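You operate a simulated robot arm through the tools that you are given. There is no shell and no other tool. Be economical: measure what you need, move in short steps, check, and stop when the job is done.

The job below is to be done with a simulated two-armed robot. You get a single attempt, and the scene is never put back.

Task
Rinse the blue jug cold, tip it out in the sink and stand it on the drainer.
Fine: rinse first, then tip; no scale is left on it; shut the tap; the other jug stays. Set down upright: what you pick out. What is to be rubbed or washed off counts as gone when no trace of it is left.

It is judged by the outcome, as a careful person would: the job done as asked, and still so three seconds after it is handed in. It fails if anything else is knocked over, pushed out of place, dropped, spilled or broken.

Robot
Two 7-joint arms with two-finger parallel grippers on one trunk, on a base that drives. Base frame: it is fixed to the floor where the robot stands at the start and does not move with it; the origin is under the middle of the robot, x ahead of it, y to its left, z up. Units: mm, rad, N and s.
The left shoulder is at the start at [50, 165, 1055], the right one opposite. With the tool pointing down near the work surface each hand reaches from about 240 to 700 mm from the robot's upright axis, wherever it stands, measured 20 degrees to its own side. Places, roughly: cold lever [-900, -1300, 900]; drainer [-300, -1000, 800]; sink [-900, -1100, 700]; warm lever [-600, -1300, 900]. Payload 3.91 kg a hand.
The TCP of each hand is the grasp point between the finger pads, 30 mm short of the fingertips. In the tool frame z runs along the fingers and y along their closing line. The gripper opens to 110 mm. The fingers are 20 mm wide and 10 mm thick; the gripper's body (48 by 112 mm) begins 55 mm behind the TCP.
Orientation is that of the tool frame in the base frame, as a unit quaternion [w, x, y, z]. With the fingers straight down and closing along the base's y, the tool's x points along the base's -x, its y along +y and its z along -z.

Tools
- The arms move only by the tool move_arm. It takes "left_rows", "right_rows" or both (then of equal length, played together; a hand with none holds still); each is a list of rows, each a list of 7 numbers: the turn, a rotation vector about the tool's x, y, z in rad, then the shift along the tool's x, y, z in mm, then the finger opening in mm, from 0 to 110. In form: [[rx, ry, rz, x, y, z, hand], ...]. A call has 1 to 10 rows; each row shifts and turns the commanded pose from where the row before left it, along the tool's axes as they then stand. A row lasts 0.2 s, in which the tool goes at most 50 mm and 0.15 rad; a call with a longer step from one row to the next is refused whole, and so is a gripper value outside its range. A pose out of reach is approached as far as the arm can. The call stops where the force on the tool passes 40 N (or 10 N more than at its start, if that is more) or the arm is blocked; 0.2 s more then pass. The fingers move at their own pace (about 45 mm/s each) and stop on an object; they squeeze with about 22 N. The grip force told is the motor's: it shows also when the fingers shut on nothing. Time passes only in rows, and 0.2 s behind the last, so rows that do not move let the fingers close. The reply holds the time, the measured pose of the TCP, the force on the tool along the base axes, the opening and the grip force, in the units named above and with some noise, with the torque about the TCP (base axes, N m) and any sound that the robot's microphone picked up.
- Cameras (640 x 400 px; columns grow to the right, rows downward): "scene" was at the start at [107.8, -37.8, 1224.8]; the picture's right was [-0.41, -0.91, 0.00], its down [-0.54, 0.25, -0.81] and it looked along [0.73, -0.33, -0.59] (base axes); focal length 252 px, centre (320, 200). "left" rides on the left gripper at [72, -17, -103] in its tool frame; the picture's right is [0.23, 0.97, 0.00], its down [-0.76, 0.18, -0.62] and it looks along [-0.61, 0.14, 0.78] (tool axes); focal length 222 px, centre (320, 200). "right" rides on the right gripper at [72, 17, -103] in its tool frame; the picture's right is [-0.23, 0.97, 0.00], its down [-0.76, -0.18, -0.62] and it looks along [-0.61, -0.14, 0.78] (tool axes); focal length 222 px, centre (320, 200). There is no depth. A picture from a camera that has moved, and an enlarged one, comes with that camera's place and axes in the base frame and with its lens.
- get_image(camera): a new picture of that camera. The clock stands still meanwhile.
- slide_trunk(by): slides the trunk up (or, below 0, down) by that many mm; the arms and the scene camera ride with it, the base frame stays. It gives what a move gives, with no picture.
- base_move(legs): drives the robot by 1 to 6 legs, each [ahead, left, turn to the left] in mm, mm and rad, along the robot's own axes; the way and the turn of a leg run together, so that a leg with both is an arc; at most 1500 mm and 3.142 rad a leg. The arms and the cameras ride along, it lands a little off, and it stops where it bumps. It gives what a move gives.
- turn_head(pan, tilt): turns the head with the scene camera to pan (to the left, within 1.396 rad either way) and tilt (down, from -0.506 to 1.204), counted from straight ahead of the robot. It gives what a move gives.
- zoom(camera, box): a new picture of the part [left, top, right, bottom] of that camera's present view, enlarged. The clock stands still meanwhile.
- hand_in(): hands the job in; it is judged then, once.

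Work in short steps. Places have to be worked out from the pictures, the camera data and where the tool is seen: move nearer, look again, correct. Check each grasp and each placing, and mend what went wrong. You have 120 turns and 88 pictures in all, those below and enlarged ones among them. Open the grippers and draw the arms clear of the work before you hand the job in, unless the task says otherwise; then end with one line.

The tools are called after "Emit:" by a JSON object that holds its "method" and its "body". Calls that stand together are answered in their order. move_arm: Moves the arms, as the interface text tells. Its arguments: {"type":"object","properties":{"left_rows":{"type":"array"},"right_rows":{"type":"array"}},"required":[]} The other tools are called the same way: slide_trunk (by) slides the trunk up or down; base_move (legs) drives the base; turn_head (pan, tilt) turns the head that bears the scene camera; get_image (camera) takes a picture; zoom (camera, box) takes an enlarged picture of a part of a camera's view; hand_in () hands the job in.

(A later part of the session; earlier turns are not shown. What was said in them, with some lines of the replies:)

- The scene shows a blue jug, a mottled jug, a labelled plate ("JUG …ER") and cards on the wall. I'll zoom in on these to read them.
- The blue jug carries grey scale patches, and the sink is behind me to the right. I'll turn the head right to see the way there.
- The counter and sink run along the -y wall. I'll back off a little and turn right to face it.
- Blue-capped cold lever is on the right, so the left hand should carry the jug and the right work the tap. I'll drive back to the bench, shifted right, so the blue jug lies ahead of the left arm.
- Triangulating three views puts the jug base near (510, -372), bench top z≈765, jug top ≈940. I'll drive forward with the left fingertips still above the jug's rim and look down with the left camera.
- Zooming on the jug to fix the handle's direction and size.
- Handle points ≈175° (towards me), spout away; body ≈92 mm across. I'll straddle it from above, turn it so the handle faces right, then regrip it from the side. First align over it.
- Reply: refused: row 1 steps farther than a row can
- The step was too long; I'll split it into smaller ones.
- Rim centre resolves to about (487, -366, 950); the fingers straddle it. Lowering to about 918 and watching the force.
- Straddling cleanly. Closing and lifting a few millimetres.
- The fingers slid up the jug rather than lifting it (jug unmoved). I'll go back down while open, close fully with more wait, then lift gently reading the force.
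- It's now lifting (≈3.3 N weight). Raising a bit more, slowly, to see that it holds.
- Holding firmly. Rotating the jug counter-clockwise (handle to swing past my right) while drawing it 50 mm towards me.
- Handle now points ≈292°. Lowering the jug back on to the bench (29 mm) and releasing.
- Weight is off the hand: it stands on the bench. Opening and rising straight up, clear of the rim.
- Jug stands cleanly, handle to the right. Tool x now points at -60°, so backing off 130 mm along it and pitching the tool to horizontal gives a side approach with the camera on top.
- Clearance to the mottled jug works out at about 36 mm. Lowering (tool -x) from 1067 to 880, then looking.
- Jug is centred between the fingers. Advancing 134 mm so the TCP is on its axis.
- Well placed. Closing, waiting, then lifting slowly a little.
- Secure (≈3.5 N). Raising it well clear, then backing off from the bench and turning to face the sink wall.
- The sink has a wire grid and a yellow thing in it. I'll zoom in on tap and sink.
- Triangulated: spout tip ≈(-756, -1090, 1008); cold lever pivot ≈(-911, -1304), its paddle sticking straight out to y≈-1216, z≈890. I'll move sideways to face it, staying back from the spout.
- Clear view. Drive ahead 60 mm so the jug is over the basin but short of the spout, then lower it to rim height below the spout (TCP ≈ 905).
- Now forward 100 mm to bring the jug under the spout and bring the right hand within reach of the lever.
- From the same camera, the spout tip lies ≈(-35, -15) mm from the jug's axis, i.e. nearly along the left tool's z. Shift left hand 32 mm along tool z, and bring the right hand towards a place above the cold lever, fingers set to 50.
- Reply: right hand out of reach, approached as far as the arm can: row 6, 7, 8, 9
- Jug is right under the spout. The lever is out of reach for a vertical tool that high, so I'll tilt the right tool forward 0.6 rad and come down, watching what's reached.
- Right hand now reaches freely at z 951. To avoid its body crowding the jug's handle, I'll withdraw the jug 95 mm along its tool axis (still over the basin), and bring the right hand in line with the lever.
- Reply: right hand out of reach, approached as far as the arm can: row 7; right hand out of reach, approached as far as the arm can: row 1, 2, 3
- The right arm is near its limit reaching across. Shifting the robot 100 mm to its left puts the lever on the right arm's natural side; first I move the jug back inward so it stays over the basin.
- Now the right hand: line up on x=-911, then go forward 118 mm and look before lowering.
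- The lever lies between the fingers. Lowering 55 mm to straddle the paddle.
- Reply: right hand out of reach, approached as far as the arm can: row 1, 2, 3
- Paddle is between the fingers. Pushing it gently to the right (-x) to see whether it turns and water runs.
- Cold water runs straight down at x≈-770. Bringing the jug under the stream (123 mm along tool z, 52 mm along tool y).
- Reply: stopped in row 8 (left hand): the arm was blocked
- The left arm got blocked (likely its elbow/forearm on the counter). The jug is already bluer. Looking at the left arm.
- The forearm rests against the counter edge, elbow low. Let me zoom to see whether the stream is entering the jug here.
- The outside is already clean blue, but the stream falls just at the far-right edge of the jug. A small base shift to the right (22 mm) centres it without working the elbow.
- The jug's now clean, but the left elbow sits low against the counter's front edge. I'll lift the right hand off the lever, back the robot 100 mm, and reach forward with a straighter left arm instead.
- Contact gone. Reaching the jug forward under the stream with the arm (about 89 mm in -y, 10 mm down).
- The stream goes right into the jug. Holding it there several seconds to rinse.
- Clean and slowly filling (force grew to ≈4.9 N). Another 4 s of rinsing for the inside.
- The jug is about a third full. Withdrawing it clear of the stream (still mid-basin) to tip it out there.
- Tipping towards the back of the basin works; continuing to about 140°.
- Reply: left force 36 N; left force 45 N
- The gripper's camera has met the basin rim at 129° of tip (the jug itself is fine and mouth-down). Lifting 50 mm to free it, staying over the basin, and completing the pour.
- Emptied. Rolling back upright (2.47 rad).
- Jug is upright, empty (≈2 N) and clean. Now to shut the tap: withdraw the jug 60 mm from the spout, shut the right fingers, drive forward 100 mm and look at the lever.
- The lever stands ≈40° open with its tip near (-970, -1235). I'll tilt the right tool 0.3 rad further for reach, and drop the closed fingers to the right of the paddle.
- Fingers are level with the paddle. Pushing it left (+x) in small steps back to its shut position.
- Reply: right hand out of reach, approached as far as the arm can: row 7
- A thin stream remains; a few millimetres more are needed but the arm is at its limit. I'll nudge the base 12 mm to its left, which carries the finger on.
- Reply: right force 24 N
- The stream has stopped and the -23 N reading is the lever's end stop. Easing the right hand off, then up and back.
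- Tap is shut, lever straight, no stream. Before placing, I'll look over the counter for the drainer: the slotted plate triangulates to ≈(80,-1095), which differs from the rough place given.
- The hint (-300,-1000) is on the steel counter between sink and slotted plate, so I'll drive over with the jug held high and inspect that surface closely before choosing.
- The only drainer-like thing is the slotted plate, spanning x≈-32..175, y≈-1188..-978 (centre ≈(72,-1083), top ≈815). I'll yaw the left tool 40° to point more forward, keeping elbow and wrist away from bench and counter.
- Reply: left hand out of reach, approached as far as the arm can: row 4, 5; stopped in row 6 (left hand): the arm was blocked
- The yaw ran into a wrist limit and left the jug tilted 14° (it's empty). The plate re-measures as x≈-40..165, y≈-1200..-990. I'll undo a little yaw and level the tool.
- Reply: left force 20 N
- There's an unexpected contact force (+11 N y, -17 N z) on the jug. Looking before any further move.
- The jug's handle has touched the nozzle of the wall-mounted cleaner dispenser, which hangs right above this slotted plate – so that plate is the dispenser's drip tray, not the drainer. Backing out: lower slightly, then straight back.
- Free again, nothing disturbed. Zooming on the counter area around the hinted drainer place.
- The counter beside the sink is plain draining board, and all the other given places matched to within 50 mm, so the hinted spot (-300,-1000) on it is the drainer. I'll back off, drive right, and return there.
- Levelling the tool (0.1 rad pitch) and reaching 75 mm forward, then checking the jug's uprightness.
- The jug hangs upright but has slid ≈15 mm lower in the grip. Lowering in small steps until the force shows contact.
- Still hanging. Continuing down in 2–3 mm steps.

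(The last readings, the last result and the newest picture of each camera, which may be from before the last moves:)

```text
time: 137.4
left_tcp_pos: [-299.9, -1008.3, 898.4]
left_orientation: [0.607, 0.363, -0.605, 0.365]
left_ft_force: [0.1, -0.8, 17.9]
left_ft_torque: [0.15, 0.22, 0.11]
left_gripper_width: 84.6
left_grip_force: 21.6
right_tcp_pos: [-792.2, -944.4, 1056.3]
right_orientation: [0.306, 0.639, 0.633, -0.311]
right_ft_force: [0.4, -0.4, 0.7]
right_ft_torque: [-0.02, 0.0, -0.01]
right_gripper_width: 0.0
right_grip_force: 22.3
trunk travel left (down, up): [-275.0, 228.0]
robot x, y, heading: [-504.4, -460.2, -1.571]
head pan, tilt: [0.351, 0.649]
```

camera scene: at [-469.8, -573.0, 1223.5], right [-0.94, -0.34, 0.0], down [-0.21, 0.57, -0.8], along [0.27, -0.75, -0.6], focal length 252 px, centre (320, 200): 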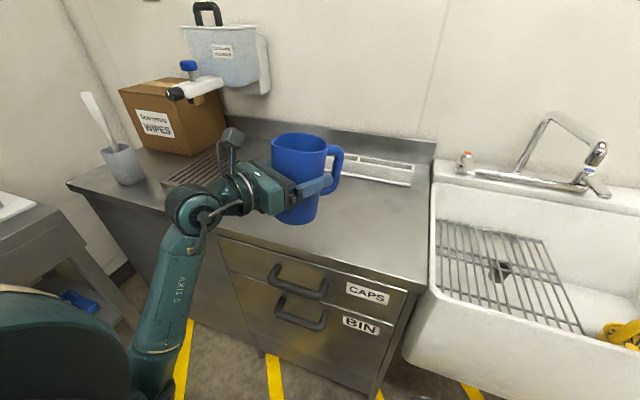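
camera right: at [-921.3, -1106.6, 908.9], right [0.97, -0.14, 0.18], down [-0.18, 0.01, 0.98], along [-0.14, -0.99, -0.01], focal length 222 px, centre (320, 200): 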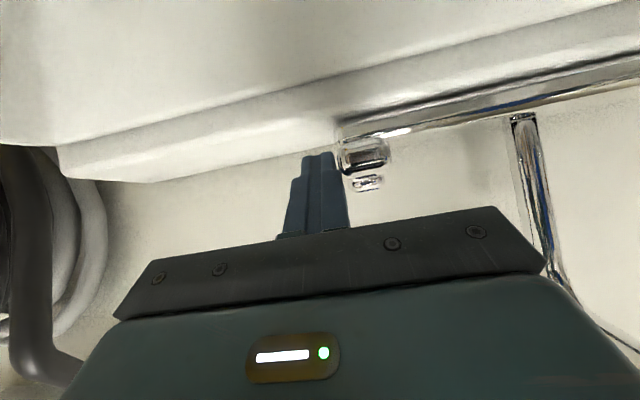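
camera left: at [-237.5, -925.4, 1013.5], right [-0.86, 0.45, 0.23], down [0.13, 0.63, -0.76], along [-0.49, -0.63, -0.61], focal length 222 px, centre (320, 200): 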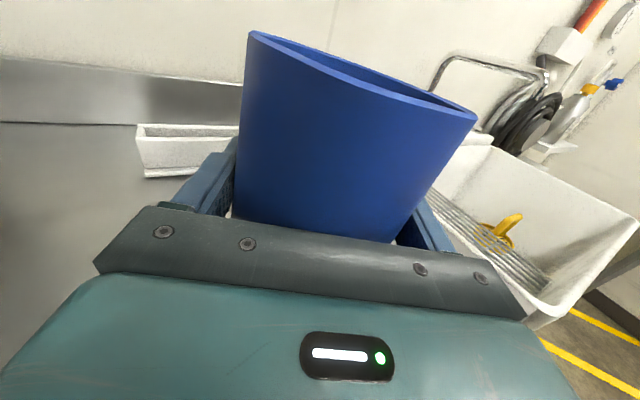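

It's seated on the drainer (17.9 N pressing). Relieving slightly, then opening the fingers.

Emit:
{"method": "move_arm", "body": {"left_rows": [[0, 0, 0, 2, 0, 0, 50], [0, 0, 0, 0, 0, 0, 110], [0, 0, 0, 0, 0, 0, 110], [0, 0, 0, 0, 0, 0, 110], [0, 0, 0, 0, 0, 0, 110], [0, 0, 0, 0, 0, 0, 110]]}}

Emit:
{"method": "zoom", "body": {"camera": "scene", "box": [220, 90, 400, 250]}}

```text
time: 138.8
left_tcp_pos: [-298.5, -1009.3, 898.5]
left_orientation: [-0.605, -0.365, 0.605, -0.367]
left_ft_force: [-0.2, 0.2, 0.3]
left_ft_torque: [0.03, -0.02, 0.03]
left_gripper_width: 110.1
left_grip_force: 0.2
right_tcp_pos: [-790.8, -946.9, 1054.5]
right_orientation: [0.305, 0.639, 0.634, -0.31]
right_ft_force: [-0.2, -0.6, -0.1]
right_ft_torque: [0.04, 0.0, 0.02]
right_gripper_width: 0.0
right_grip_force: 21.5
trunk travel left (down, up): [-275.0, 228.0]
robot x, y, heading: [-498.0, -460.7, -1.569]
head pan, tilt: [0.351, 0.649]
```

```text
2.50 times, centred on (310, 170) of scene
camera zoom: at [-469.9, -572.9, 1223.5], right [-0.94, -0.34, 0.0], down [-0.21, 0.57, -0.8], along [0.27, -0.75, -0.6], focal length 629 px, centre (345, 275)
```

zoom: 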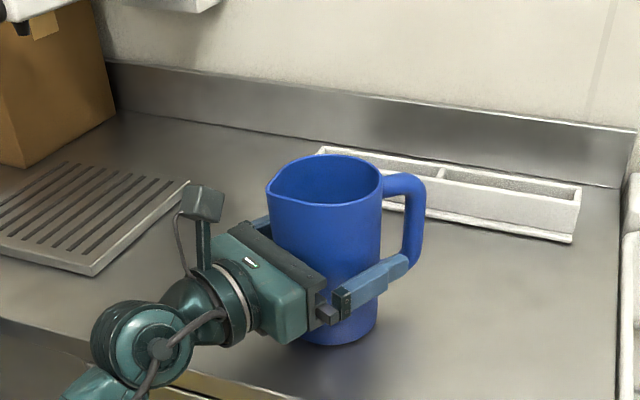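

Jug stands upright on its own. Withdrawing the hand straight back along its axis.

Emit:
{"method": "move_arm", "body": {"left_rows": [[0, 0, 0, 0, 0, -15, 110], [0, 0, 0, 0, 0, -20, 110], [0, 0, 0, 0, 0, -25, 110], [0, 0, 0, 0, 0, -25, 110], [0, 0, 0, 0, 0, -25, 110], [0, 0, 0, 0, 0, -25, 110]], "right_rows": [[0, 0, 0, 0, 0, 0, 110], [0, 0, 0, 0, 0, 0, 110], [0, 0, 0, 0, 0, 0, 110], [0, 0, 0, 0, 0, 0, 110], [0, 0, 0, 0, 0, 0, 110], [0, 0, 0, 0, 0, 0, 110]]}}

Emit:
{"method": "base_move", "body": {"legs": [[-150, 0, 0]]}}

Emit:
{"method": "get_image", "body": {"camera": "scene"}}

```text
time: 140.2
left_tcp_pos: [-235.8, -889.2, 898.0]
left_orientation: [0.605, 0.366, -0.605, 0.367]
left_ft_force: [1.1, 0.7, -0.7]
left_ft_torque: [-0.01, 0.01, 0.03]
left_gripper_width: 110.1
left_grip_force: 0.0
right_tcp_pos: [-792.1, -946.5, 1054.1]
right_orientation: [0.305, 0.639, 0.634, -0.31]
right_ft_force: [-0.1, -0.1, 0.0]
right_ft_torque: [0.04, -0.02, 0.0]
right_gripper_width: 109.9
right_grip_force: 0.1
trunk travel left (down, up): [-275.0, 228.0]
robot x, y, heading: [-497.8, -460.1, -1.569]
head pan, tilt: [0.351, 0.649]
```

```text
time: 141.6
left_tcp_pos: [-234.4, -740.8, 898.5]
left_orientation: [0.605, 0.365, -0.605, 0.366]
left_ft_force: [-0.8, -0.3, 0.5]
left_ft_torque: [0.0, 0.0, 0.0]
left_gripper_width: 110.1
left_grip_force: 0.0
right_tcp_pos: [-790.8, -800.0, 1055.4]
right_orientation: [0.305, 0.639, 0.634, -0.31]
right_ft_force: [0.7, -0.8, -0.1]
right_ft_torque: [0.0, -0.04, -0.01]
right_gripper_width: 110.3
right_grip_force: 0.1
trunk travel left (down, up): [-275.0, 228.0]
robot x, y, heading: [-494.7, -311.7, -1.574]
head pan, tilt: [0.351, 0.649]
```

```text
6 pictures are left
camera scene: at [-469.4, -424.5, 1223.6], right [-0.94, -0.34, 0.0], down [-0.21, 0.57, -0.8], along [0.27, -0.75, -0.6], focal length 252 px, centre (320, 200)
```

scene: 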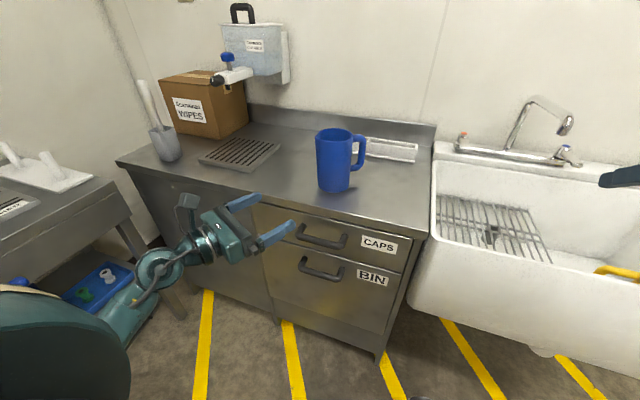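

Jug stands upright on the drainer, everything else in place. Final close checks of the jug and the tap.

Emit:
{"method": "zoom", "body": {"camera": "scene", "box": [300, 115, 380, 200]}}

Emit:
{"method": "zoom", "body": {"camera": "scene", "box": [430, 80, 640, 280]}}

```text
4.71 times, centred on (340, 158) of scene
camera zoom: at [-469.4, -424.5, 1223.6], right [-0.94, -0.34, 0.0], down [-0.21, 0.57, -0.8], along [0.27, -0.75, -0.6], focal length 1184 px, centre (226, 400)
```

zoom: 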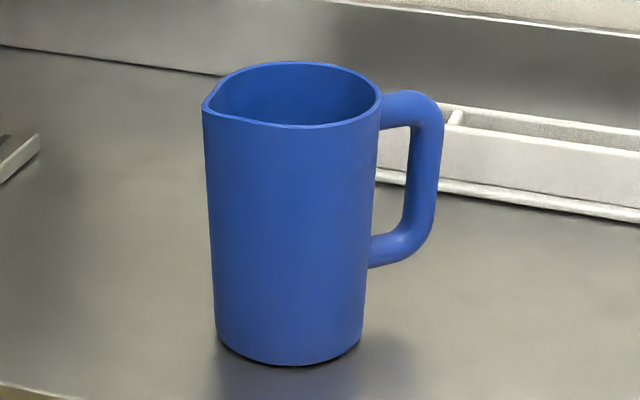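

```text
2.00 times, centred on (535, 180) of scene
camera zoom: at [-469.4, -424.5, 1223.6], right [-0.94, -0.34, 0.0], down [-0.21, 0.57, -0.8], along [0.27, -0.75, -0.6], focal length 503 px, centre (-110, 240)
```

zoom: 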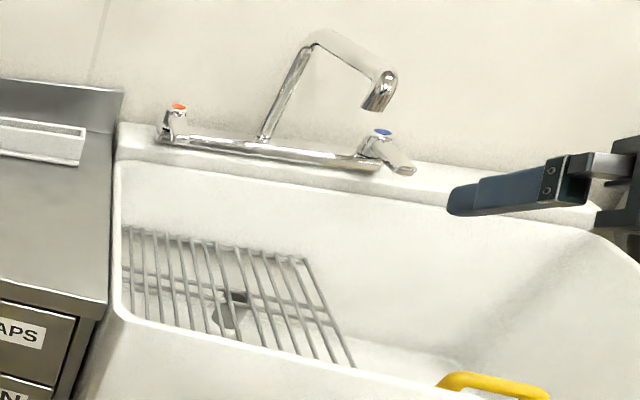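

The jug is clean, empty and upright. The tap is shut with no flow, and the hands are open and clear, so I'm handing in.

Emit:
{"method": "hand_in", "body": {}}

```text
The job is handed in.
```

I rinsed the blue jug under the cold tap until no scale showed, tipped it out in the sink and shut the tap. It now stands upright on the steel drainer beside the sink, at about (-300, -1009). I took the plain steel there as the drainer because it matches the given place; the slotted plate further left sits under the cleaner dispenser. The jug's handle touched that dispenser's nozzle once on the way, with no visible effect. I did not move the other jug.
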